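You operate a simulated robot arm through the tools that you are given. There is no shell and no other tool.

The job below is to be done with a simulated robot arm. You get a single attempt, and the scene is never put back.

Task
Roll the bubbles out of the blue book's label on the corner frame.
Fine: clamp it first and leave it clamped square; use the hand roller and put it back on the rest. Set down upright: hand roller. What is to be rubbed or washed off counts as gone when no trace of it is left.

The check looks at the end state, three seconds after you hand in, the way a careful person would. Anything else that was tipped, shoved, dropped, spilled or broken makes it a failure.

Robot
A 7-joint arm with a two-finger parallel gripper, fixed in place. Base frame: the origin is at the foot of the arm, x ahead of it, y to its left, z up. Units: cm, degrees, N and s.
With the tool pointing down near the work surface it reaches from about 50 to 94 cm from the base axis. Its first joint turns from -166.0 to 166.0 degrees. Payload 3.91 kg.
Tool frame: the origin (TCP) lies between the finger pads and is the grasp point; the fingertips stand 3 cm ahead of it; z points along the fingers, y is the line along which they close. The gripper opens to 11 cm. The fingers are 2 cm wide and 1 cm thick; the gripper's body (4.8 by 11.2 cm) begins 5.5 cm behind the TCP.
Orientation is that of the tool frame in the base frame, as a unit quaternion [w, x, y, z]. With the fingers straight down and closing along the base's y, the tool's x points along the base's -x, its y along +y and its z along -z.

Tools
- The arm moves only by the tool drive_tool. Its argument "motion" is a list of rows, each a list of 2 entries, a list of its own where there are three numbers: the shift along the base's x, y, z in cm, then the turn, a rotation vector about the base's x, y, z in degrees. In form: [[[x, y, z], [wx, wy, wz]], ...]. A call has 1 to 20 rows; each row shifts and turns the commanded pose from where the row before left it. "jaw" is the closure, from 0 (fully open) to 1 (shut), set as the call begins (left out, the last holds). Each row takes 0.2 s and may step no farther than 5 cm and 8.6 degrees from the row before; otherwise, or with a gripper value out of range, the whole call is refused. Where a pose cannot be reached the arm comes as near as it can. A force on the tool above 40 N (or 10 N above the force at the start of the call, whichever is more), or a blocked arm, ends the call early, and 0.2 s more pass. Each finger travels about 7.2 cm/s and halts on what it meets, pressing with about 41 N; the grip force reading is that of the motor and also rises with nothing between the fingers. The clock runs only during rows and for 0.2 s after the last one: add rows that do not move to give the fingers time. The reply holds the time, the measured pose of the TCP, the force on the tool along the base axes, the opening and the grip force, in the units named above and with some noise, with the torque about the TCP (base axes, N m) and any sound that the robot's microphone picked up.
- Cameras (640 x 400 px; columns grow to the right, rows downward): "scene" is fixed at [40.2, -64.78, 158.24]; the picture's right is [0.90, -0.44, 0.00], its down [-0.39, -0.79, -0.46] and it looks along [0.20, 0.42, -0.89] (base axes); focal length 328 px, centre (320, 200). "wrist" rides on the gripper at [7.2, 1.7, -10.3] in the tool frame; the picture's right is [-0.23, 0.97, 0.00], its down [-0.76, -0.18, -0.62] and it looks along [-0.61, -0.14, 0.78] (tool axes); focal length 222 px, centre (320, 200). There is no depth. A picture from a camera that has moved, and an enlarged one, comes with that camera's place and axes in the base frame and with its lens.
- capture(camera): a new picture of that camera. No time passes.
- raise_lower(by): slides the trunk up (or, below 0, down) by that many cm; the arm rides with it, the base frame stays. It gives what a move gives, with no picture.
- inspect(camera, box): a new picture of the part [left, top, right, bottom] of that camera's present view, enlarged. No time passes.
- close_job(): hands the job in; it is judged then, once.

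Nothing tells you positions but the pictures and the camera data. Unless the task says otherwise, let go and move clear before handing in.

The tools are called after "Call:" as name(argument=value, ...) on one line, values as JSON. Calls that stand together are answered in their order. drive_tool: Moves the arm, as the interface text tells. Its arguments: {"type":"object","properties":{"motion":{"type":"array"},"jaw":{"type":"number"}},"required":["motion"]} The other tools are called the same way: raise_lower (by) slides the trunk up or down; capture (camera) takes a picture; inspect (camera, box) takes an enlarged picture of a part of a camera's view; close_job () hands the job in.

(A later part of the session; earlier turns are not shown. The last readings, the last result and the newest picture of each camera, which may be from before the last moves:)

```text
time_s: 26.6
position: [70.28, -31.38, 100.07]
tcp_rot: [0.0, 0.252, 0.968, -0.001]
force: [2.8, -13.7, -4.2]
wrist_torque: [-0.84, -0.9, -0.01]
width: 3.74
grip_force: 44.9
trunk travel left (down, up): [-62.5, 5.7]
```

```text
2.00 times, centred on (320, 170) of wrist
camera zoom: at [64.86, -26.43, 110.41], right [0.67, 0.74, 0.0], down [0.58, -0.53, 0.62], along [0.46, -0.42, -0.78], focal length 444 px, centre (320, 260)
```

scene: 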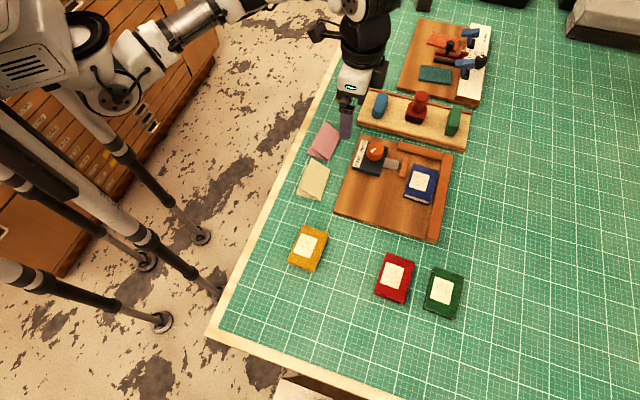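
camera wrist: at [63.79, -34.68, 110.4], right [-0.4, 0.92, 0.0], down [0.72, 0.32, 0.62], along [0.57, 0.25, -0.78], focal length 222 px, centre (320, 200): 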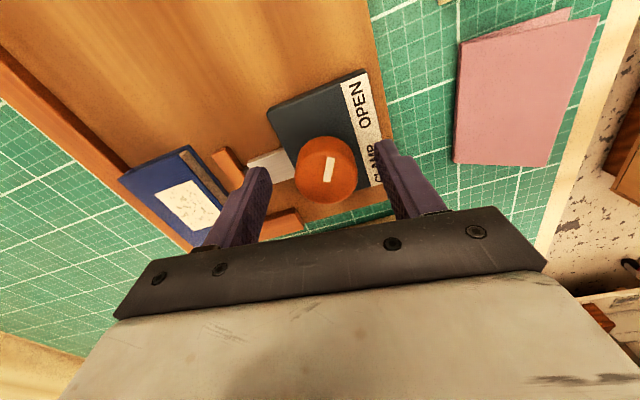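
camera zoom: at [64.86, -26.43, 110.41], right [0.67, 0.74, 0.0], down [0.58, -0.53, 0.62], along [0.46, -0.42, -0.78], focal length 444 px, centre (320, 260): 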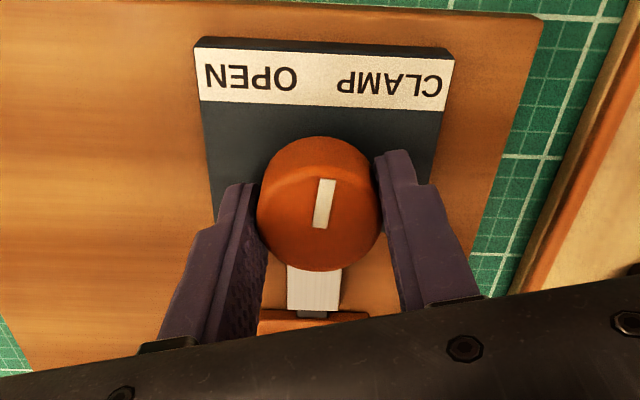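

The pad has reached the book and its spring begins to compress; the mark is midway. I keep turning toward CLAMP.

Call:
drive_tool(motion=[[[0, -0.12, -0.03], [0, 0, 0]], [[0, 0, 0], [0, 0, -6]], [[0, 0, 0], [0, 0, -6]], [[0, 0, 0], [0, 0, -6]], [[0, 0, 0], [0, 0, 0]]])

Call:
inspect(camera="scene", box=[340, 120, 460, 210])

Call:
inspect(camera="wrist", box=[160, 70, 480, 270])

```text
time_s: 27.8
position: [70.33, -31.36, 100.27]
tcp_rot: [-0.001, 0.4, 0.916, -0.001]
force: [-0.9, -5.7, -1.8]
wrist_torque: [-0.02, 0.05, 0.02]
width: 3.74
grip_force: 45.1
trunk travel left (down, up): [-62.5, 5.7]
```

```text
4.44 times, centred on (400, 165) of scene
camera zoom: at [40.2, -64.78, 158.24], right [0.9, -0.44, 0.0], down [-0.39, -0.79, -0.46], along [0.2, 0.42, -0.89], focal length 1458 px, centre (-36, 356)
```

zoom: 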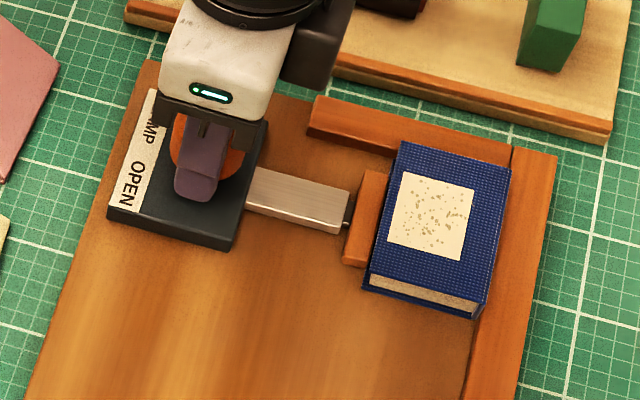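

```text
2.00 times, centred on (320, 170) of wrist
camera zoom: at [66.68, -25.04, 110.43], right [0.87, 0.49, 0.0], down [0.39, -0.68, 0.62], along [0.31, -0.54, -0.78], focal length 444 px, centre (320, 260)
```

zoom: 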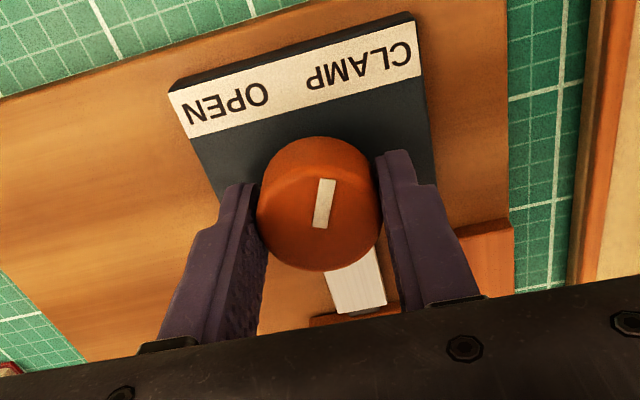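

Call:
drive_tool(motion=[[[-0.02, -0.05, 0], [0, 0, 0]], [[0, 0, 0], [0, 0, -6]], [[0, 0, 0], [0, 0, -6]], [[0, 0, 0], [0, 0, -6]], [[0, 0, 0], [0, 0, 0]]])

Call:
inspect(camera="scene", box=[340, 120, 460, 210])

Call:
inspect(camera="wrist", box=[160, 70, 480, 270])

```text
time_s: 29.0
position: [70.25, -31.36, 100.05]
tcp_rot: [-0.001, 0.539, 0.842, -0.001]
force: [6.2, -5.7, 2.8]
wrist_torque: [-0.18, -0.18, -0.04]
width: 3.76
grip_force: 45.7
trunk travel left (down, up): [-62.5, 5.7]
```

```text
4.44 times, centred on (400, 165) of scene
camera zoom: at [40.2, -64.78, 158.24], right [0.9, -0.44, 0.0], down [-0.39, -0.79, -0.46], along [0.2, 0.42, -0.89], focal length 1458 px, centre (-36, 356)
```

zoom: 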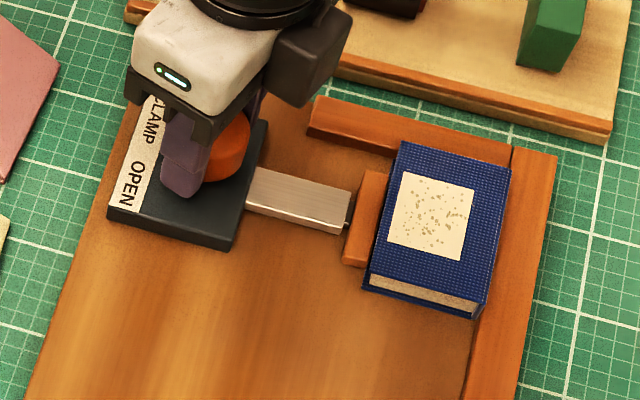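

```text
2.00 times, centred on (320, 170) of wrist
camera zoom: at [68.81, -24.21, 110.41], right [0.98, 0.2, 0.0], down [0.16, -0.77, 0.62], along [0.13, -0.61, -0.78], focal length 444 px, centre (320, 260)
```

zoom: 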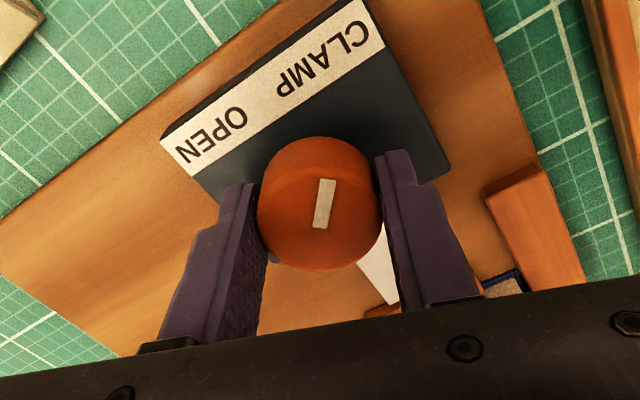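

Call:
drive_tool(motion=[[[0.03, -0.03, 0], [0, 0, -4]], [[0, 0, 0], [0, 0, -4]], [[0, 0, 0], [0, 0, -4]], [[0, 0, 0], [0, 0, 0]]])

Call:
inspect(camera="wrist", box=[160, 70, 480, 270])

```text
time_s: 30.0
position: [70.39, -31.41, 100.1]
tcp_rot: [0.0, 0.567, 0.824, -0.001]
force: [6.0, -3.9, 3.3]
wrist_torque: [-0.23, -0.15, -0.02]
width: 3.75
grip_force: 45.3
out of reach, approached as far as the arm can: row 2, 3
trunk travel left (down, up): [-62.5, 5.7]
```

```text
2.00 times, centred on (320, 170) of wrist
camera zoom: at [69.33, -24.13, 110.41], right [0.99, 0.13, 0.0], down [0.11, -0.77, 0.62], along [0.08, -0.62, -0.78], focal length 444 px, centre (320, 260)
```

zoom: 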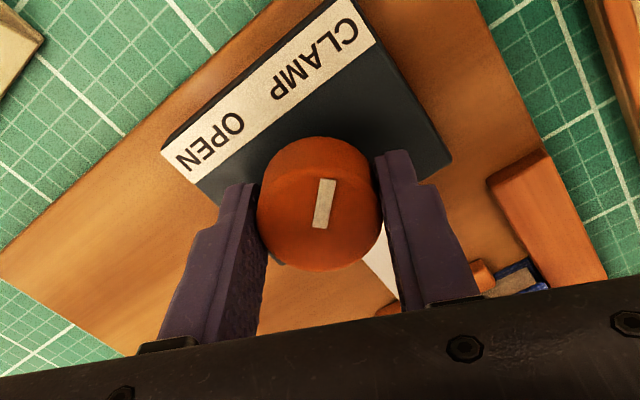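

A wrist joint limit is reached at yaw ≈ -69°. I'll let go, turn the open hand back and regrip for the rest.

Call:
drive_tool(motion=[[[0, 0, 0], [0, 0, 0]], [[0, 0, 0], [0, 0, 0]], [[0, 0, 0], [0, 0, 0]]], jaw=0.35)

Call:
inspect(camera="wrist", box=[160, 70, 480, 270])

```text
time_s: 30.8
position: [70.34, -31.48, 100.19]
tcp_rot: [0.0, 0.568, 0.823, 0.0]
force: [0.0, -0.4, 0.6]
wrist_torque: [-0.02, 0.01, 0.02]
width: 7.14
grip_force: 0.1
trunk travel left (down, up): [-62.5, 5.7]
```

```text
2.00 times, centred on (320, 170) of wrist
camera zoom: at [69.3, -24.12, 110.41], right [0.99, 0.13, 0.0], down [0.11, -0.77, 0.62], along [0.08, -0.62, -0.78], focal length 444 px, centre (320, 260)
```

zoom: 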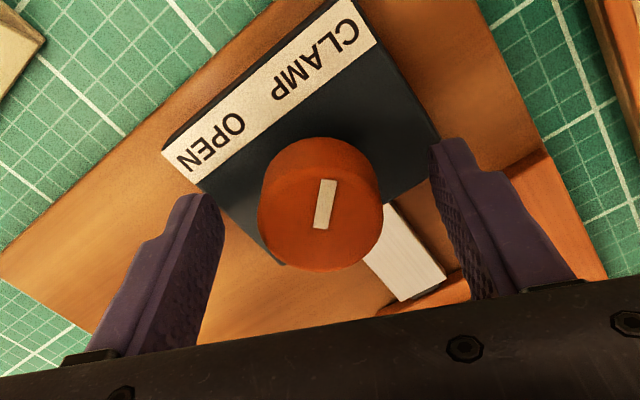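

Call:
drive_tool(motion=[[[0, 0, 0], [0, 0, 8]], [[0, 0, 0], [0, 0, 8]], [[0, 0, 0], [0, 0, 8]], [[0, 0, 0], [0, 0, 8]], [[0, 0, 0], [0, 0, 8]], [[0, 0, 0], [0, 0, 8]], [[0, 0, 0], [0, 0, 0]]])

Call:
inspect(camera="wrist", box=[160, 70, 480, 270])

Call:
inspect(camera="scene", box=[340, 120, 460, 210])

```text
time_s: 32.4
position: [70.37, -31.42, 100.04]
tcp_rot: [0.0, 0.182, 0.983, 0.0]
force: [-0.1, 0.6, 0.2]
wrist_torque: [0.0, 0.0, 0.0]
width: 7.15
grip_force: 0.0
trunk travel left (down, up): [-62.5, 5.7]
```

```text
2.00 times, centred on (320, 170) of wrist
camera zoom: at [64.22, -27.31, 110.31], right [0.56, 0.83, 0.0], down [0.65, -0.44, 0.62], along [0.51, -0.35, -0.78], focal length 444 px, centre (320, 260)
```

zoom: 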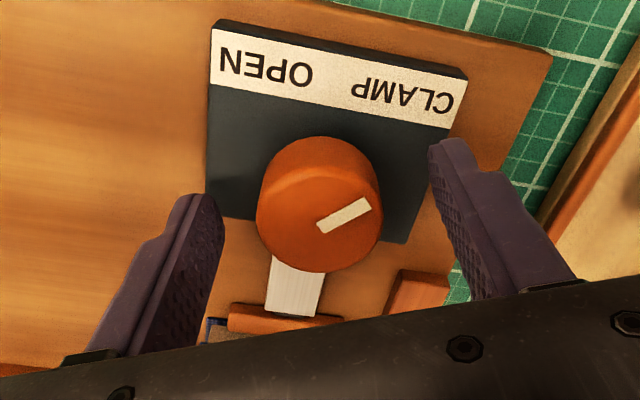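

```text
4.44 times, centred on (400, 165) of scene
camera zoom: at [40.2, -64.78, 158.24], right [0.9, -0.44, 0.0], down [-0.39, -0.79, -0.46], along [0.2, 0.42, -0.89], focal length 1458 px, centre (-36, 356)
```

zoom: 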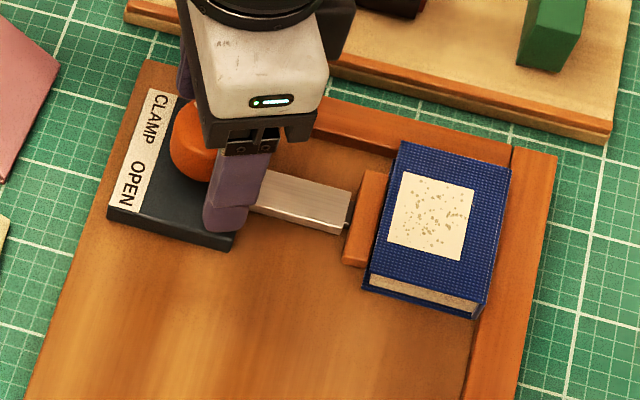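

The mark is ~47° to the CLAMP side, about 15° short of the mirror of OPEN. Regrip and turn on.

Call:
drive_tool(motion=[[[0, 0, 0], [0, 0, 0]], [[0, 0, 0], [0, 0, 0]], [[0, 0, 0], [0, 0, 0]]], jaw=1)

Call:
drive_tool(motion=[[[0, 0, 0], [0, 0, -4]], [[0, 0, 0], [0, 0, -4]], [[0, 0, 0], [0, 0, -4]], [[0, 0, 0], [0, 0, 0]]])

Call:
inspect(camera="wrist", box=[160, 70, 480, 270])

```text
time_s: 33.2
position: [70.38, -31.41, 99.98]
tcp_rot: [-0.001, 0.183, 0.983, -0.001]
force: [0.7, 2.2, 0.8]
wrist_torque: [0.17, 0.03, 0.03]
width: 3.74
grip_force: 45.1
trunk travel left (down, up): [-62.5, 5.7]
```

```text
time_s: 34.2
position: [70.3, -31.45, 99.91]
tcp_rot: [0.0, 0.286, 0.958, -0.001]
force: [1.2, 2.8, -3.4]
wrist_torque: [0.04, -0.13, 0.02]
width: 3.74
grip_force: 44.9
trunk travel left (down, up): [-62.5, 5.7]
```

```text
2.00 times, centred on (320, 170) of wrist
camera zoom: at [65.25, -26.1, 110.32], right [0.72, 0.69, 0.0], down [0.54, -0.56, 0.62], along [0.43, -0.45, -0.78], focal length 444 px, centre (320, 260)
```

zoom: 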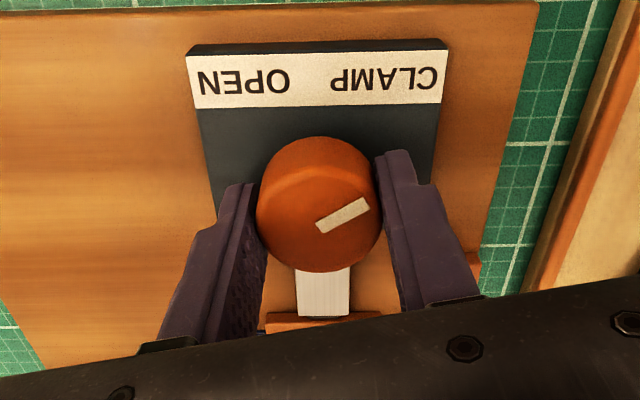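

Call:
drive_tool(motion=[[[0, 0, 0], [0, 0, -3]], [[0, 0, 0], [0, 0, -3]], [[0, 0, 0], [0, 0, -3]], [[0, 0, 0], [0, 0, 0]]])

Call:
inspect(camera="wrist", box=[160, 70, 480, 270])

```text
time_s: 35.2
position: [70.34, -31.55, 100.13]
tcp_rot: [-0.002, 0.36, 0.933, 0.0]
force: [0.0, 8.1, -9.1]
wrist_torque: [0.29, -0.14, 0.68]
width: 3.74
grip_force: 44.6
trunk travel left (down, up): [-62.5, 5.7]
```

```text
2.00 times, centred on (320, 170) of wrist
camera zoom: at [66.16, -25.41, 110.37], right [0.82, 0.57, 0.0], down [0.45, -0.64, 0.62], along [0.35, -0.51, -0.78], focal length 444 px, centre (320, 260)
```

zoom: 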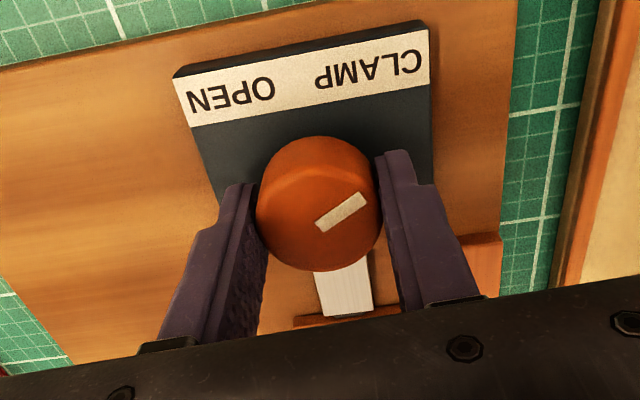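

Torque about z jumped to 0.68 N m and the knob slipped a touch in the fingers: the end stop at CLAMP is reached. I let go, rise and look.

Call:
drive_tool(motion=[[[0, 0, 0], [0, 0, 0]], [[0, 0, 0], [0, 0, 0]], [[0, 0, 0], [0, 0, 0]], [[0, 0, 4], [0, 0, 0]], [[0, 0, 4], [0, 0, 0]], [[0, 0, 4], [0, 0, 0]], [[0, 0, 0], [0, 0, 0]]], jaw=0.35)

Call:
capture(camera="wrist")

Call:
inspect(camera="scene", box=[340, 120, 460, 210])

Call:
inspect(camera="scene", box=[350, 75, 480, 165])

```text
time_s: 36.8
position: [70.05, -31.58, 112.36]
tcp_rot: [0.0, 0.359, 0.933, -0.001]
force: [-1.3, -0.7, 1.3]
wrist_torque: [0.05, 0.0, 0.02]
width: 7.16
grip_force: 0.0
trunk travel left (down, up): [-62.5, 5.7]
```

```text
taken
camera wrist: at [65.87, -25.57, 122.57], right [0.82, 0.57, 0.0], down [0.45, -0.64, 0.62], along [0.35, -0.51, -0.78], focal length 222 px, centre (320, 200)
```

wrist: 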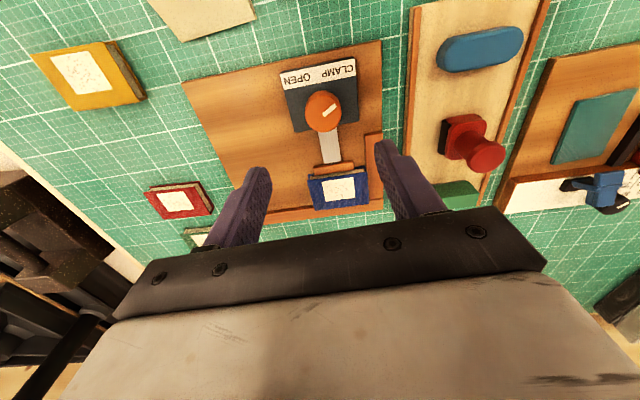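

```text
4.44 times, centred on (400, 165) of scene
camera zoom: at [40.2, -64.78, 158.24], right [0.9, -0.44, 0.0], down [-0.39, -0.79, -0.46], along [0.2, 0.42, -0.89], focal length 1458 px, centre (-36, 356)
```

zoom: 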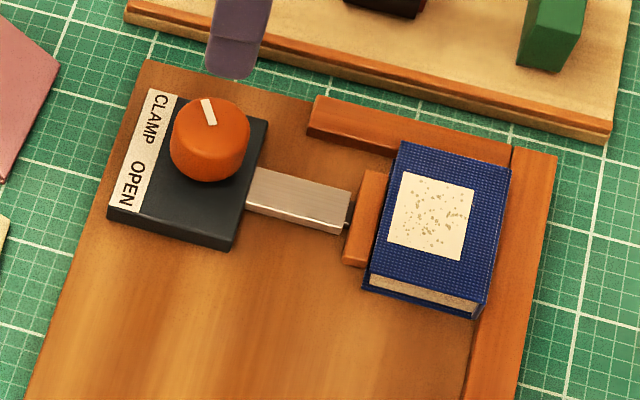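

```text
4.44 times, centred on (415, 120) of scene
camera zoom: at [40.2, -64.78, 158.24], right [0.9, -0.44, 0.0], down [-0.39, -0.79, -0.46], along [0.2, 0.42, -0.89], focal length 1458 px, centre (-102, 556)
```

zoom: 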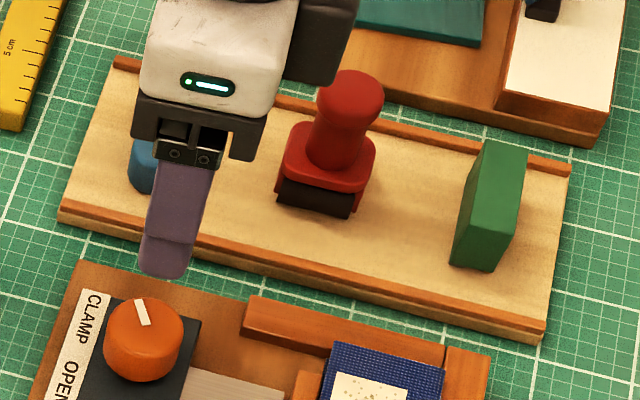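

The book is clamped square. Next the roller: its handle top is near (85.7, -24.4, 102). I go for a close look.

Call:
drive_tool(motion=[[[2, 3.65, -0.5], [0, 0, -1]], [[2, 3.65, -0.5], [0, 0, -1]], [[2, 3.65, -0.5], [0, 0, -1]], [[2, 3.65, -0.5], [0, 0, 0]], [[0, 0, 0], [0, 0, 0]]], jaw=0)

Call:
capture(camera="wrist")

Call:
inspect(camera="wrist", box=[230, 90, 430, 215])

Call:
inspect(camera="scene", box=[390, 80, 470, 140])

```text
time_s: 38.0
position: [78.4, -16.97, 110.01]
tcp_rot: [-0.001, 0.384, 0.923, -0.001]
force: [-0.4, 0.6, 0.0]
wrist_torque: [0.01, 0.02, 0.02]
width: 10.96
grip_force: 0.2
trunk travel left (down, up): [-62.5, 5.7]
```

```text
taken
camera wrist: at [74.46, -10.57, 120.36], right [0.85, 0.53, 0.0], down [0.41, -0.66, 0.62], along [0.33, -0.53, -0.78], focal length 222 px, centre (320, 200)
```

wrist: 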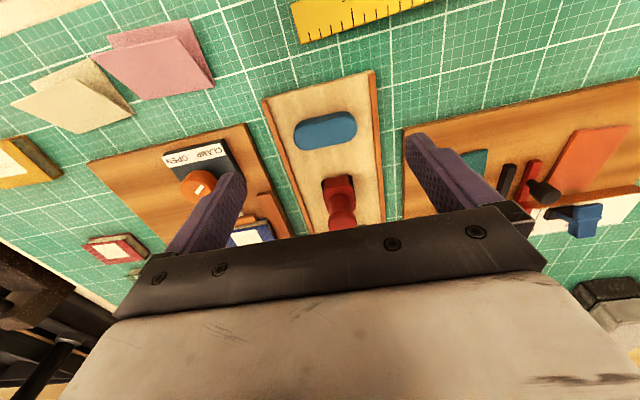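

```text
3.20 times, centred on (330, 152) of wrist
camera zoom: at [74.46, -10.57, 120.36], right [0.85, 0.53, 0.0], down [0.41, -0.66, 0.62], along [0.33, -0.53, -0.78], focal length 711 px, centre (288, 352)
```

zoom: 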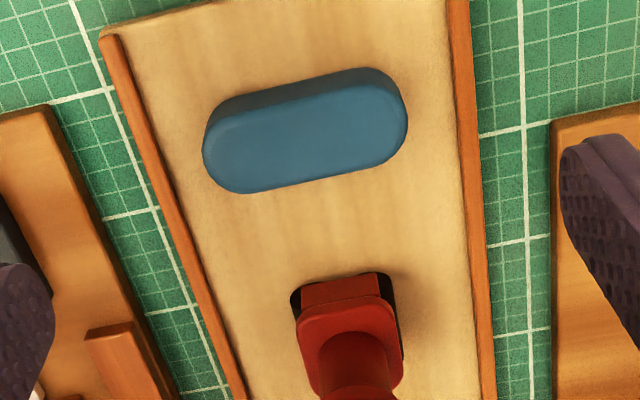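

```text
6.67 times, centred on (430, 110) of scene
camera zoom: at [40.2, -64.78, 158.24], right [0.9, -0.44, 0.0], down [-0.39, -0.79, -0.46], along [0.2, 0.42, -0.89], focal length 2188 px, centre (-413, 800)
```

zoom: 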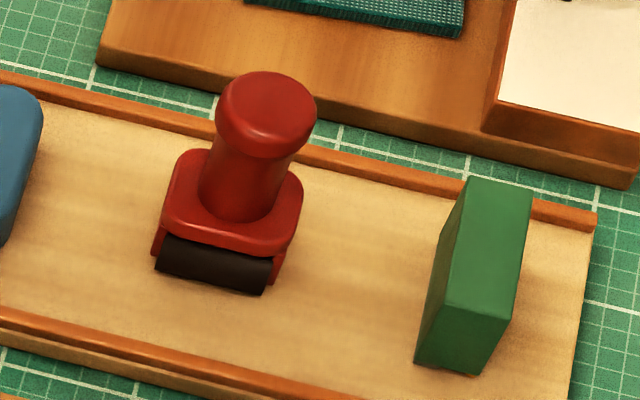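

The roller is a vertical handle over a cylinder whose axis runs along the board's x-direction, so rolling goes toward/away from the back fence. I move above it with a part-open hand.

Call:
drive_tool(motion=[[[2.0, -2.05, 0], [0, 0, 0]], [[2.0, -2.05, 0], [0, 0, 0]], [[2.0, -2.05, 0], [0, 0, 0]], [[0, 0, 0], [0, 0, 0]]], jaw=0.3)

Call:
capture(camera="wrist")

Call:
inspect(camera="wrist", box=[230, 90, 430, 215])

Call:
inspect(camera="scene", box=[370, 60, 490, 150])

```text
time_s: 39.0
position: [82.73, -21.59, 110.07]
tcp_rot: [-0.001, 0.382, 0.924, -0.002]
force: [0.1, -0.6, -0.4]
wrist_torque: [0.03, 0.04, -0.04]
width: 7.7
grip_force: 0.0
out of reach, approached as far as the arm can: row 3
trunk travel left (down, up): [-62.5, 5.7]
```

```text
taken
camera wrist: at [78.79, -15.39, 120.33], right [0.85, 0.53, 0.0], down [0.42, -0.66, 0.62], along [0.33, -0.53, -0.78], focal length 222 px, centre (320, 200)
```

wrist: 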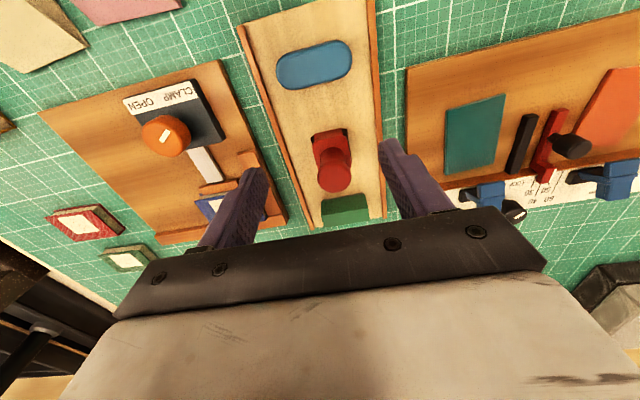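

```text
3.20 times, centred on (330, 152) of wrist
camera zoom: at [78.79, -15.39, 120.33], right [0.85, 0.53, 0.0], down [0.42, -0.66, 0.62], along [0.33, -0.53, -0.78], focal length 711 px, centre (288, 352)
```

zoom: 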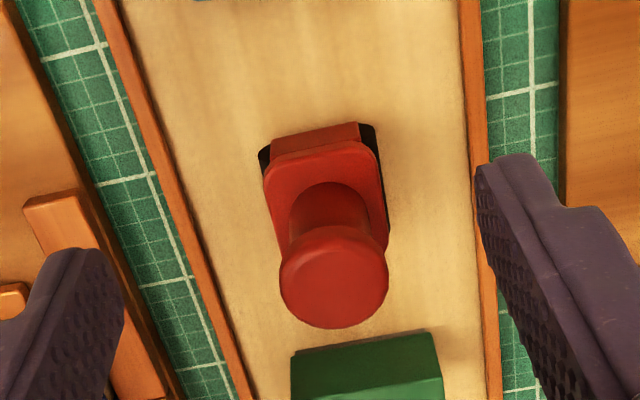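

```text
4.44 times, centred on (430, 105) of scene
camera zoom: at [40.2, -64.78, 158.24], right [0.9, -0.44, 0.0], down [-0.39, -0.79, -0.46], along [0.2, 0.42, -0.89], focal length 1458 px, centre (-169, 622)
```

zoom: 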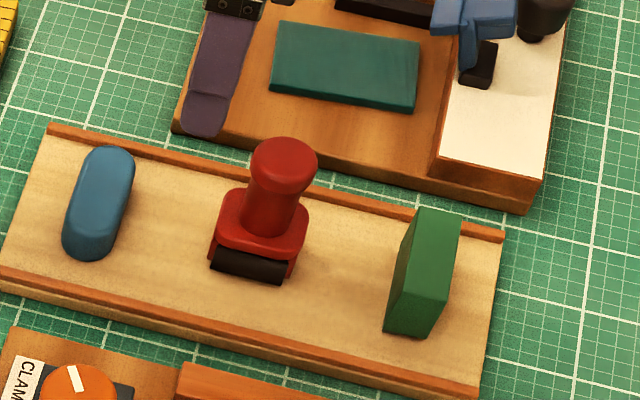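

At this height the reach ends at ~85 cm, and it seems to grow lower down. I raise the trunk for more room, then descend toward the roller at about (86.1, -24.6).

Call:
raise_lower(by=5.5)

Call:
drive_tool(motion=[[[0, 0, -2.5], [0, 0, 0]], [[0, 0, -2.5], [0, 0, 0]], [[0, 0, 0], [0, 0, 0]]])

Call:
drive_tool(motion=[[[1, -1, 0], [0, 0, 0]], [[1, -1, 0], [0, 0, 0]], [[0, 0, 0], [0, 0, 0]]])

```text
time_s: 40.0
position: [82.83, -21.45, 115.52]
tcp_rot: [-0.001, 0.382, 0.924, -0.002]
force: [-0.6, 0.1, -0.1]
wrist_torque: [-0.01, 0.02, -0.01]
width: 7.73
grip_force: 0.0
trunk travel left (down, up): [-68.0, 0.2]
```

```text
time_s: 40.8
position: [82.63, -21.69, 110.49]
tcp_rot: [-0.001, 0.382, 0.924, -0.001]
force: [-0.7, 0.4, -0.3]
wrist_torque: [0.02, 0.0, 0.01]
width: 7.69
grip_force: 0.1
trunk travel left (down, up): [-68.0, 0.2]
```

```text
time_s: 41.6
position: [83.72, -22.63, 110.34]
tcp_rot: [-0.001, 0.381, 0.924, -0.001]
force: [-0.4, 0.1, 0.4]
wrist_torque: [0.01, -0.02, -0.01]
width: 7.72
grip_force: 0.1
out of reach, approached as far as the arm can: row 2
trunk travel left (down, up): [-68.0, 0.2]
```

Call:
drive_tool(motion=[[[0, 0, -2], [0, 0, 0]], [[0, 0, -2], [0, 0, 0]], [[0.7, -0.7, 0], [0, 0, 0]], [[0.7, -0.7, 0], [0, 0, 0]], [[0, 0, 0], [0, 0, 0]]])

Call:
inspect(camera="wrist", box=[200, 60, 440, 210])

Call:
inspect(camera="scene", box=[370, 60, 490, 150])

```text
time_s: 42.8
position: [83.68, -22.67, 106.48]
tcp_rot: [-0.001, 0.382, 0.924, -0.002]
force: [-0.3, 0.2, 0.0]
wrist_torque: [-0.05, 0.02, -0.02]
width: 7.68
grip_force: 0.0
out of reach, approached as far as the arm can: row 3, 4
trunk travel left (down, up): [-68.0, 0.2]
```

```text
2.67 times, centred on (320, 135) of wrist
camera zoom: at [79.76, -16.43, 116.78], right [0.85, 0.53, 0.0], down [0.42, -0.66, 0.62], along [0.33, -0.53, -0.78], focal length 592 px, centre (320, 373)
```

zoom: 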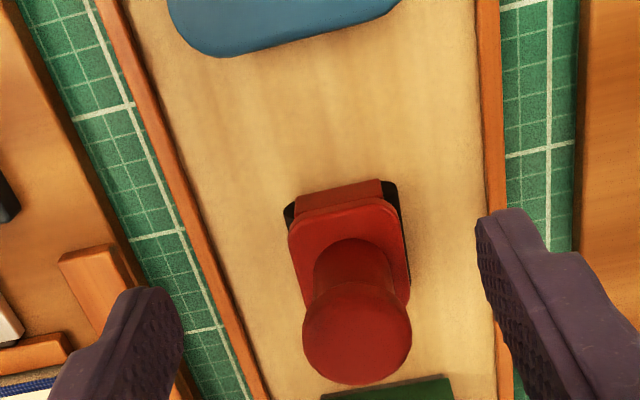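

```text
4.44 times, centred on (430, 105) of scene
camera zoom: at [40.2, -64.78, 158.24], right [0.9, -0.44, 0.0], down [-0.39, -0.79, -0.46], along [0.2, 0.42, -0.89], focal length 1458 px, centre (-169, 622)
```

zoom: 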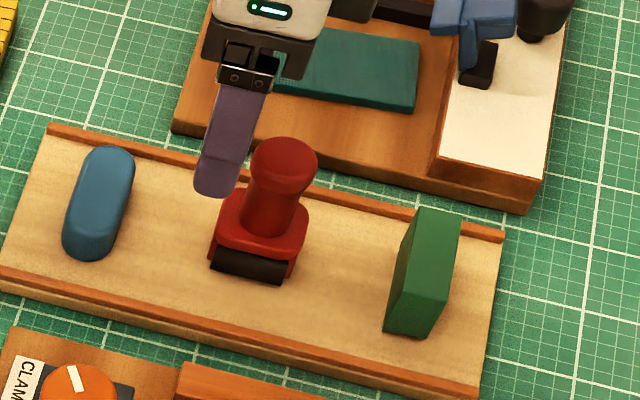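

The handle can be approached sideways since the open fingers straddle it; reach should grow lower down. I descend here and then slide in.

Call:
drive_tool(motion=[[[0, 0, -1.5], [0, 0, 0]], [[0, 0, -1.5], [0, 0, 0]], [[0, 0, -1], [0, 0, 0]], [[0.35, -0.35, 0], [0, 0, 0]], [[0.35, -0.35, 0], [0, 0, 0]], [[0.35, -0.35, 0], [0, 0, 0]], [[0, 0, 0], [0, 0, 0]]])

Call:
inspect(camera="wrist", box=[200, 60, 440, 210])

Call:
inspect(camera="scene", box=[370, 60, 490, 150])

```text
time_s: 44.4
position: [84.26, -23.42, 102.47]
tcp_rot: [-0.001, 0.381, 0.924, -0.003]
force: [0.5, -0.2, 0.0]
wrist_torque: [0.0, -0.01, 0.01]
width: 7.71
grip_force: 0.1
out of reach, approached as far as the arm can: row 6
trunk travel left (down, up): [-68.0, 0.2]
```

```text
2.67 times, centred on (320, 135) of wrist
camera zoom: at [80.43, -17.13, 112.78], right [0.85, 0.53, 0.0], down [0.42, -0.66, 0.62], along [0.33, -0.53, -0.78], focal length 592 px, centre (320, 373)
```

zoom: 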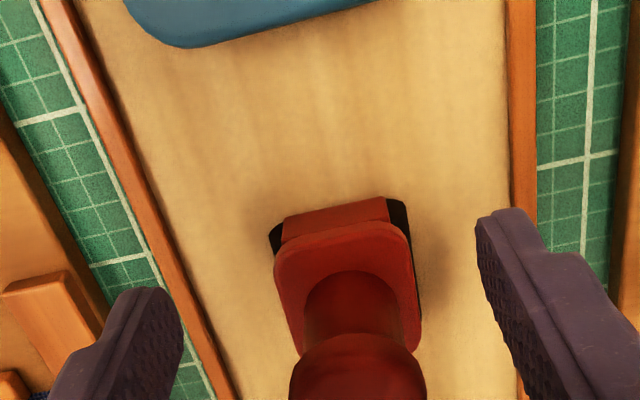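

```text
4.44 times, centred on (430, 105) of scene
camera zoom: at [40.2, -64.78, 158.24], right [0.9, -0.44, 0.0], down [-0.39, -0.79, -0.46], along [0.2, 0.42, -0.89], focal length 1458 px, centre (-169, 622)
```

zoom: 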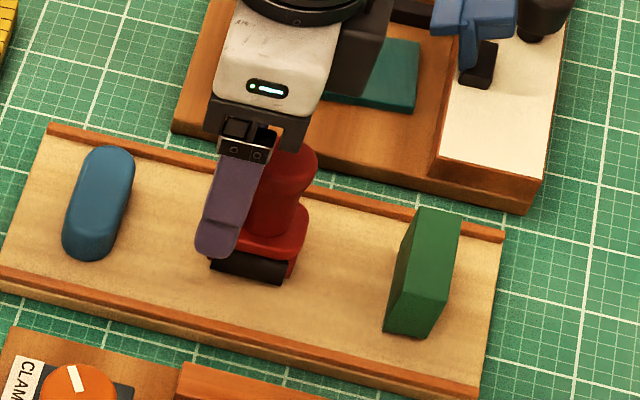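

Reach at this yaw ends at ~87.5 cm; I test whether a more radial yaw extends it.

Call:
drive_tool(motion=[[[-0.2, 0.2, 0], [0, 0, 7.5]], [[0, 0, 0], [0, 0, 7.5]], [[0, 0, 0], [0, 0, 0]]])

Call:
drive_tool(motion=[[[0.3, -0.3, 0], [0, 0, 0]], [[0.3, -0.3, 0], [0, 0, 0]], [[0.3, -0.3, 0], [0, 0, 0]], [[0, 0, 0], [0, 0, 0]]])

```text
time_s: 45.2
position: [84.11, -23.13, 102.36]
tcp_rot: [0.0, 0.258, 0.966, 0.0]
force: [-0.3, -0.4, -0.6]
wrist_torque: [0.03, 0.01, -0.01]
width: 7.73
grip_force: 0.0
trunk travel left (down, up): [-68.0, 0.2]
```

```text
time_s: 46.2
position: [85.2, -24.2, 102.41]
tcp_rot: [-0.001, 0.258, 0.966, -0.002]
force: [-0.5, -0.7, -1.1]
wrist_torque: [-0.01, 0.01, 0.0]
width: 7.7
grip_force: 0.1
trunk travel left (down, up): [-68.0, 0.2]
```

That works: at yaw -30° the reach extends. I slide in to the handle.

Call:
drive_tool(motion=[[[0.3, -0.15, 0], [0, 0, 0]], [[0.3, -0.15, 0], [0, 0, 0]], [[0, 0, 0], [0, 0, 0]]])

Call:
capture(camera="wrist")

Call:
inspect(camera="scene", box=[390, 70, 470, 130])

```text
time_s: 47.0
position: [85.7, -24.42, 102.41]
tcp_rot: [-0.001, 0.257, 0.966, -0.001]
force: [-0.6, -0.3, -0.4]
wrist_torque: [-0.02, 0.02, 0.02]
width: 7.69
grip_force: 0.1
trunk travel left (down, up): [-68.0, 0.2]
```

```text
taken
camera wrist: at [80.25, -19.36, 112.72], right [0.68, 0.73, 0.0], down [0.57, -0.53, 0.62], along [0.45, -0.43, -0.78], focal length 222 px, centre (320, 200)
```

wrist: 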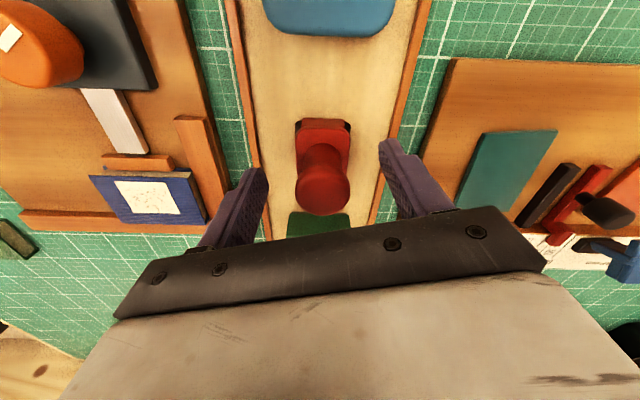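

```text
6.67 times, centred on (430, 100) of scene
camera zoom: at [40.2, -64.78, 158.24], right [0.9, -0.44, 0.0], down [-0.39, -0.79, -0.46], along [0.2, 0.42, -0.89], focal length 2188 px, centre (-413, 867)
```

zoom: 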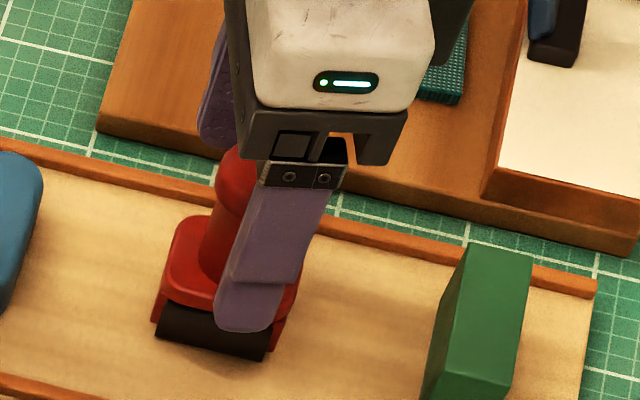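

The handle is centred sideways, about 0.4 cm further ahead. I advance, lower to grip height and check.

Call:
drive_tool(motion=[[[0.2, -0.11, 0], [0, 0, 0]], [[0.2, -0.11, -0.6], [0, 0, 0]], [[0, 0, -0.6], [0, 0, 0]], [[0, 0, 0], [0, 0, 0]]])

Call:
inspect(camera="wrist", box=[220, 90, 420, 215])

Call:
inspect(camera="scene", box=[390, 70, 470, 130])

```text
time_s: 48.0
position: [86.0, -24.65, 101.27]
tcp_rot: [-0.001, 0.258, 0.966, -0.002]
force: [-0.4, -0.4, -0.1]
wrist_torque: [0.01, 0.02, 0.01]
width: 7.68
grip_force: 0.1
trunk travel left (down, up): [-68.0, 0.2]
```

```text
3.20 times, centred on (320, 152) of wrist
camera zoom: at [80.64, -19.64, 111.55], right [0.68, 0.73, 0.0], down [0.57, -0.53, 0.62], along [0.45, -0.43, -0.78], focal length 711 px, centre (320, 352)
```

zoom: 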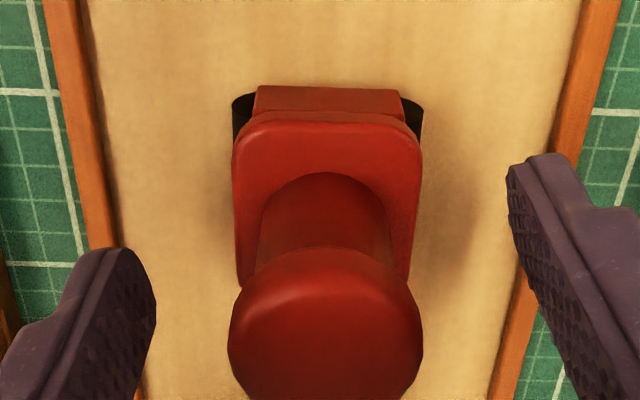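

```text
6.67 times, centred on (430, 100) of scene
camera zoom: at [40.2, -64.78, 158.24], right [0.9, -0.44, 0.0], down [-0.39, -0.79, -0.46], along [0.2, 0.42, -0.89], focal length 2188 px, centre (-413, 867)
```

zoom: 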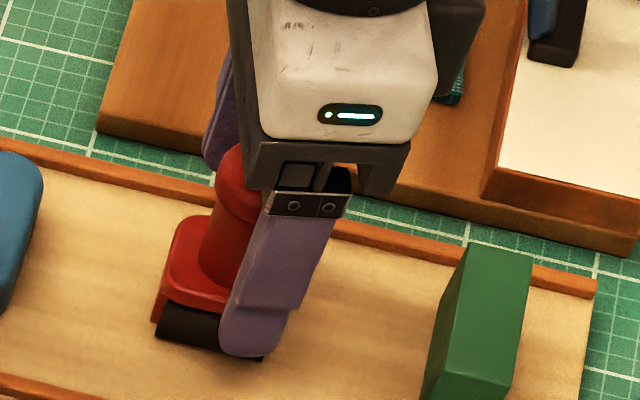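

Centred on the handle. I go up 0.6 cm so the tips stay clear of the roller's body, and close.

Call:
drive_tool(motion=[[[0, 0, 0.6], [0, 0, 0]], [[0, 0, 0], [0, 0, 0]]])

Call:
drive_tool(motion=[[[0, 0, 0], [0, 0, 0]], [[0, 0, 0], [0, 0, 0]], [[0, 0, 0], [0, 0, 0]]], jaw=1)

Call:
inspect(camera="wrist", box=[220, 90, 420, 215])

Call:
inspect(camera="scene", box=[390, 70, 470, 130])

```text
time_s: 48.6
position: [86.04, -24.68, 101.87]
tcp_rot: [-0.001, 0.258, 0.966, -0.001]
force: [0.3, -0.5, -0.4]
wrist_torque: [-0.02, -0.02, -0.04]
width: 7.69
grip_force: 0.0
trunk travel left (down, up): [-68.0, 0.2]
```

```text
time_s: 49.4
position: [86.01, -24.68, 101.88]
tcp_rot: [0.0, 0.258, 0.966, -0.001]
force: [0.9, 0.2, 0.2]
wrist_torque: [0.02, -0.02, 0.01]
width: 3.26
grip_force: 41.1
trunk travel left (down, up): [-68.0, 0.2]
```

```text
3.20 times, centred on (320, 152) of wrist
camera zoom: at [80.59, -19.61, 112.12], right [0.68, 0.73, 0.0], down [0.57, -0.53, 0.62], along [0.45, -0.43, -0.78], focal length 711 px, centre (320, 352)
```

zoom: 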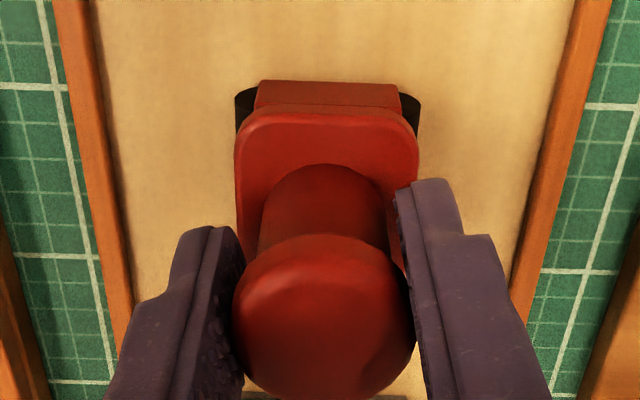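

```text
6.67 times, centred on (430, 100) of scene
camera zoom: at [40.2, -64.78, 158.24], right [0.9, -0.44, 0.0], down [-0.39, -0.79, -0.46], along [0.2, 0.42, -0.89], focal length 2188 px, centre (-413, 867)
```

zoom: 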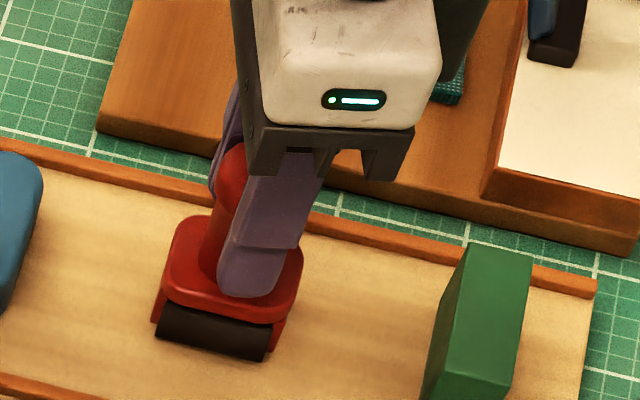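

The handle is held (width 3.26 cm, balanced). Rest pose is (86.02, -24.68, 101.88) at yaw -30°. I lift straight up in small steps.

Call:
drive_tool(motion=[[[0, 0, 0.5], [0, 0, 0]], [[0, 0, 0.7], [0, 0, 0]], [[0, 0, 0.8], [0, 0, 0]], [[0, 0, 0], [0, 0, 0]]])

Call:
inspect(camera="scene", box=[380, 60, 480, 140])

```text
time_s: 50.4
position: [86.09, -24.58, 103.74]
tcp_rot: [-0.001, 0.258, 0.966, -0.001]
force: [0.3, -0.4, -1.2]
wrist_torque: [0.0, 0.02, -0.03]
width: 3.23
grip_force: 41.3
trunk travel left (down, up): [-68.0, 0.2]
```

```text
5.00 times, centred on (430, 100) of scene
camera zoom: at [40.2, -64.78, 158.24], right [0.9, -0.44, 0.0], down [-0.39, -0.79, -0.46], along [0.2, 0.42, -0.89], focal length 1641 px, centre (-230, 700)
```

zoom: 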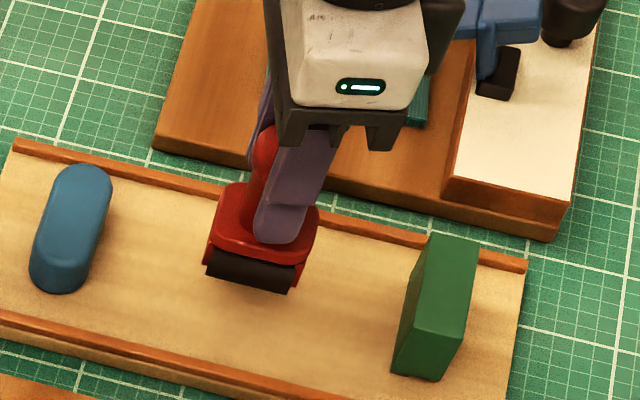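

Call:
drive_tool(motion=[[[-0.4, 0, 1.2], [0, 0, 0]], [[-0.4, 0, 1.2], [0, 0, 0]], [[-0.4, -0.5, 1.0], [0, 0, 0]], [[-1.65, -3.45, 0], [0, 0, 0]], [[-1.65, -3.45, 0], [0, 0, 0]], [[-1.65, -3.45, 0], [0, 0, 0]], [[-1.65, -3.45, 0], [0, 0, 0]], [[0, 0, 0], [0, 0, 0]]])

Call:
capture(camera="wrist")

Call:
inspect(camera="wrist", box=[200, 60, 440, 210])

Call:
inspect(camera="scene", box=[370, 120, 470, 220])

```text
time_s: 52.2
position: [78.18, -38.85, 107.22]
tcp_rot: [0.0, 0.258, 0.966, -0.002]
force: [-0.5, 0.5, -1.7]
wrist_torque: [-0.01, 0.0, 0.0]
width: 3.27
grip_force: 40.8
trunk travel left (down, up): [-68.0, 0.2]
```

```text
taken
camera wrist: at [72.79, -33.85, 117.47], right [0.68, 0.73, 0.0], down [0.57, -0.53, 0.62], along [0.45, -0.43, -0.78], focal length 222 px, centre (320, 200)
```

wrist: 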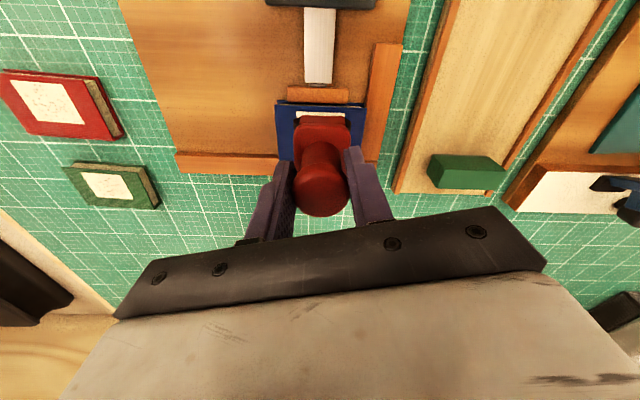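

```text
2.67 times, centred on (320, 135) of wrist
camera zoom: at [72.79, -33.85, 117.47], right [0.68, 0.73, 0.0], down [0.57, -0.53, 0.62], along [0.45, -0.43, -0.78], focal length 592 px, centre (320, 373)
```

zoom: 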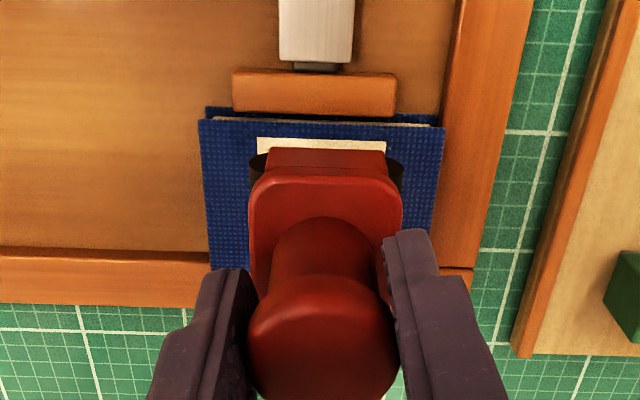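

```text
4.00 times, centred on (420, 170) of scene
camera zoom: at [40.2, -64.78, 158.24], right [0.9, -0.44, 0.0], down [-0.39, -0.79, -0.46], along [0.2, 0.42, -0.89], focal length 1312 px, centre (-80, 320)
```

zoom: 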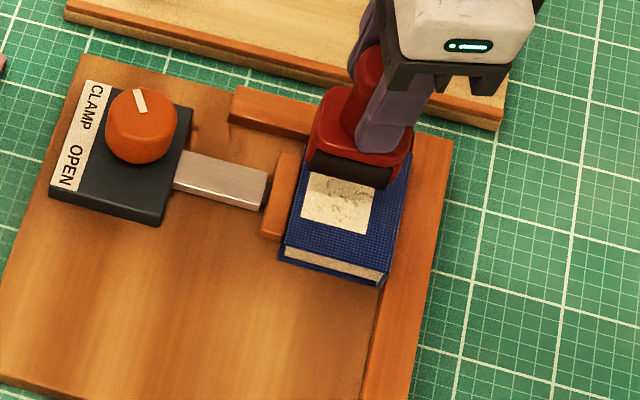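

The roller hovers over the label. I lower to just above it to judge the alignment closely.

Call:
drive_tool(motion=[[[0, 0, -0.8], [0, 0, 0]], [[0, 0, -0.8], [0, 0, 0]], [[0, 0, -0.6], [0, 0, 0]], [[0, 0, 0], [0, 0, 0]]])

Call:
inspect(camera="wrist", box=[220, 70, 420, 195])

Call:
inspect(camera="scene", box=[385, 140, 455, 200])

```text
time_s: 53.2
position: [78.23, -39.01, 104.88]
tcp_rot: [0.0, 0.258, 0.966, -0.002]
force: [0.4, 0.0, -1.3]
wrist_torque: [0.02, 0.0, 0.0]
width: 3.28
grip_force: 40.7
trunk travel left (down, up): [-68.0, 0.2]
```

```text
3.20 times, centred on (320, 132) of wrist
camera zoom: at [72.81, -33.84, 115.3], right [0.68, 0.73, 0.0], down [0.57, -0.53, 0.62], along [0.45, -0.43, -0.78], focal length 711 px, centre (320, 416)
```

zoom: 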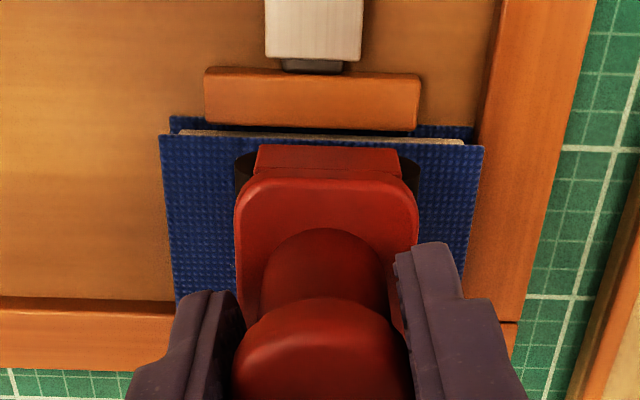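

```text
6.67 times, centred on (420, 170) of scene
camera zoom: at [40.2, -64.78, 158.24], right [0.9, -0.44, 0.0], down [-0.39, -0.79, -0.46], along [0.2, 0.42, -0.89], focal length 2188 px, centre (-347, 400)
```

zoom: 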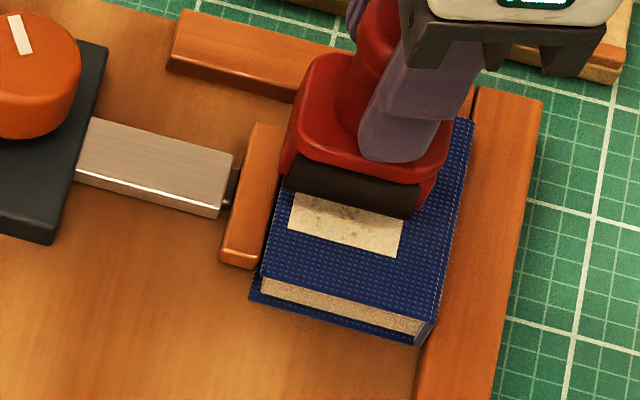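

Comparing both views, the roller needs ~0.45 cm more toward the far fence to be centred on the label. I shift it, go to the label's front end and descend gently.

Call:
drive_tool(motion=[[[-0.8, -1.1, 0], [0, 0, 0]], [[-0.8, -1.1, 0], [0, 0, 0]], [[0, 0, -0.3], [0, 0, 0]], [[0, 0, 0], [0, 0, 0]]])

Call:
inspect(camera="scene", box=[385, 140, 455, 200])

Call:
inspect(camera="wrist", box=[220, 70, 420, 195])

```text
time_s: 54.2
position: [76.62, -41.13, 104.63]
tcp_rot: [-0.001, 0.257, 0.966, -0.002]
force: [-0.4, 0.0, -1.5]
wrist_torque: [0.0, 0.0, 0.0]
width: 3.24
grip_force: 41.8
trunk travel left (down, up): [-68.0, 0.2]
```

```text
6.67 times, centred on (420, 170) of scene
camera zoom: at [40.2, -64.78, 158.24], right [0.9, -0.44, 0.0], down [-0.39, -0.79, -0.46], along [0.2, 0.42, -0.89], focal length 2188 px, centre (-347, 400)
```

zoom: 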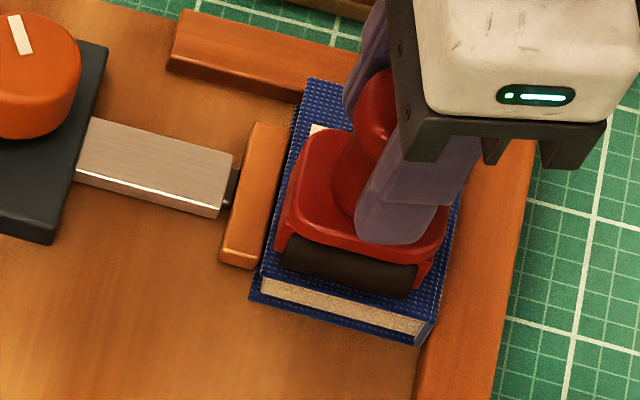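

```text
3.20 times, centred on (320, 132) of wrist
camera zoom: at [71.2, -36.15, 114.99], right [0.68, 0.73, 0.0], down [0.57, -0.53, 0.62], along [0.45, -0.43, -0.78], focal length 711 px, centre (320, 416)
```

zoom: 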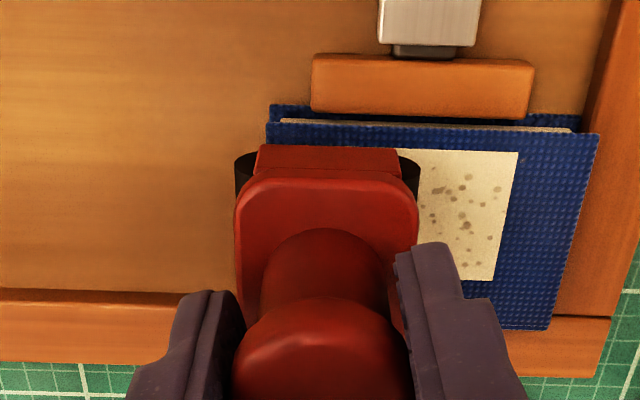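

Roller is 0.8 cm in front of the label, on the cover. Now I descend in small steps to feel contact.

Call:
drive_tool(motion=[[[0, 0, -0.1], [0, 0, 0]], [[0, 0, -0.1], [0, 0, 0]], [[0, 0, -0.1], [0, 0, 0]], [[0, 0, 0], [0, 0, 0]]])

```text
time_s: 55.2
position: [76.62, -41.2, 104.45]
tcp_rot: [-0.001, 0.257, 0.966, -0.002]
force: [0.0, -0.2, -2.1]
wrist_torque: [-0.01, -0.02, 0.0]
width: 3.28
grip_force: 40.5
trunk travel left (down, up): [-68.0, 0.2]
```

Call:
drive_tool(motion=[[[0, 0, -0.1], [0, 0, 0]], [[0, 0, -0.1], [0, 0, 0]], [[0, 0, 0], [0, 0, 0]]])

Call:
drive_tool(motion=[[[0, 0, -0.1], [0, 0, 0]], [[0, 0, -0.1], [0, 0, 0]], [[0, 0, 0], [0, 0, 0]]])

```text
time_s: 56.0
position: [76.67, -41.15, 104.3]
tcp_rot: [0.0, 0.257, 0.966, -0.001]
force: [0.4, 0.7, -2.0]
wrist_torque: [-0.03, 0.0, 0.01]
width: 3.26
grip_force: 41.3
trunk travel left (down, up): [-68.0, 0.2]
```

```text
time_s: 56.8
position: [76.69, -41.13, 104.04]
tcp_rot: [0.0, 0.258, 0.966, -0.002]
force: [0.1, 0.0, -1.0]
wrist_torque: [0.01, 0.02, -0.02]
width: 3.25
grip_force: 41.1
trunk travel left (down, up): [-68.0, 0.2]
```

Call:
drive_tool(motion=[[[0, 0, -0.1], [0, 0, 0]], [[0, 0, -0.1], [0, 0, 0]], [[0, 0, 0], [0, 0, 0]]])

Call:
inspect(camera="scene", box=[385, 150, 455, 210])

```text
time_s: 57.6
position: [76.57, -41.15, 103.76]
tcp_rot: [-0.001, 0.258, 0.966, -0.001]
force: [0.3, -0.3, 0.2]
wrist_torque: [0.01, 0.03, 0.03]
width: 3.28
grip_force: 40.8
trunk travel left (down, up): [-68.0, 0.2]
```

```text
6.67 times, centred on (420, 180) of scene
camera zoom: at [40.2, -64.78, 158.24], right [0.9, -0.44, 0.0], down [-0.39, -0.79, -0.46], along [0.2, 0.42, -0.89], focal length 2188 px, centre (-347, 333)
```

zoom: 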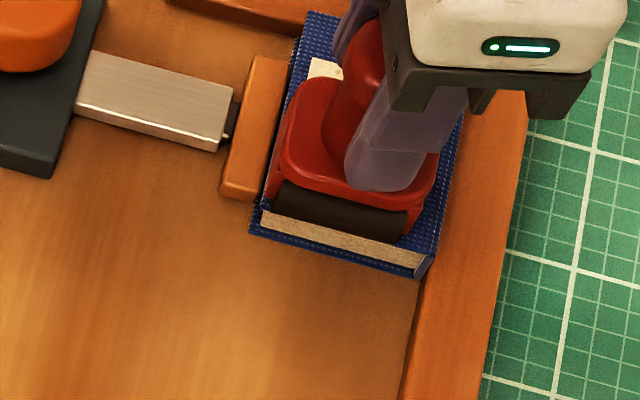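

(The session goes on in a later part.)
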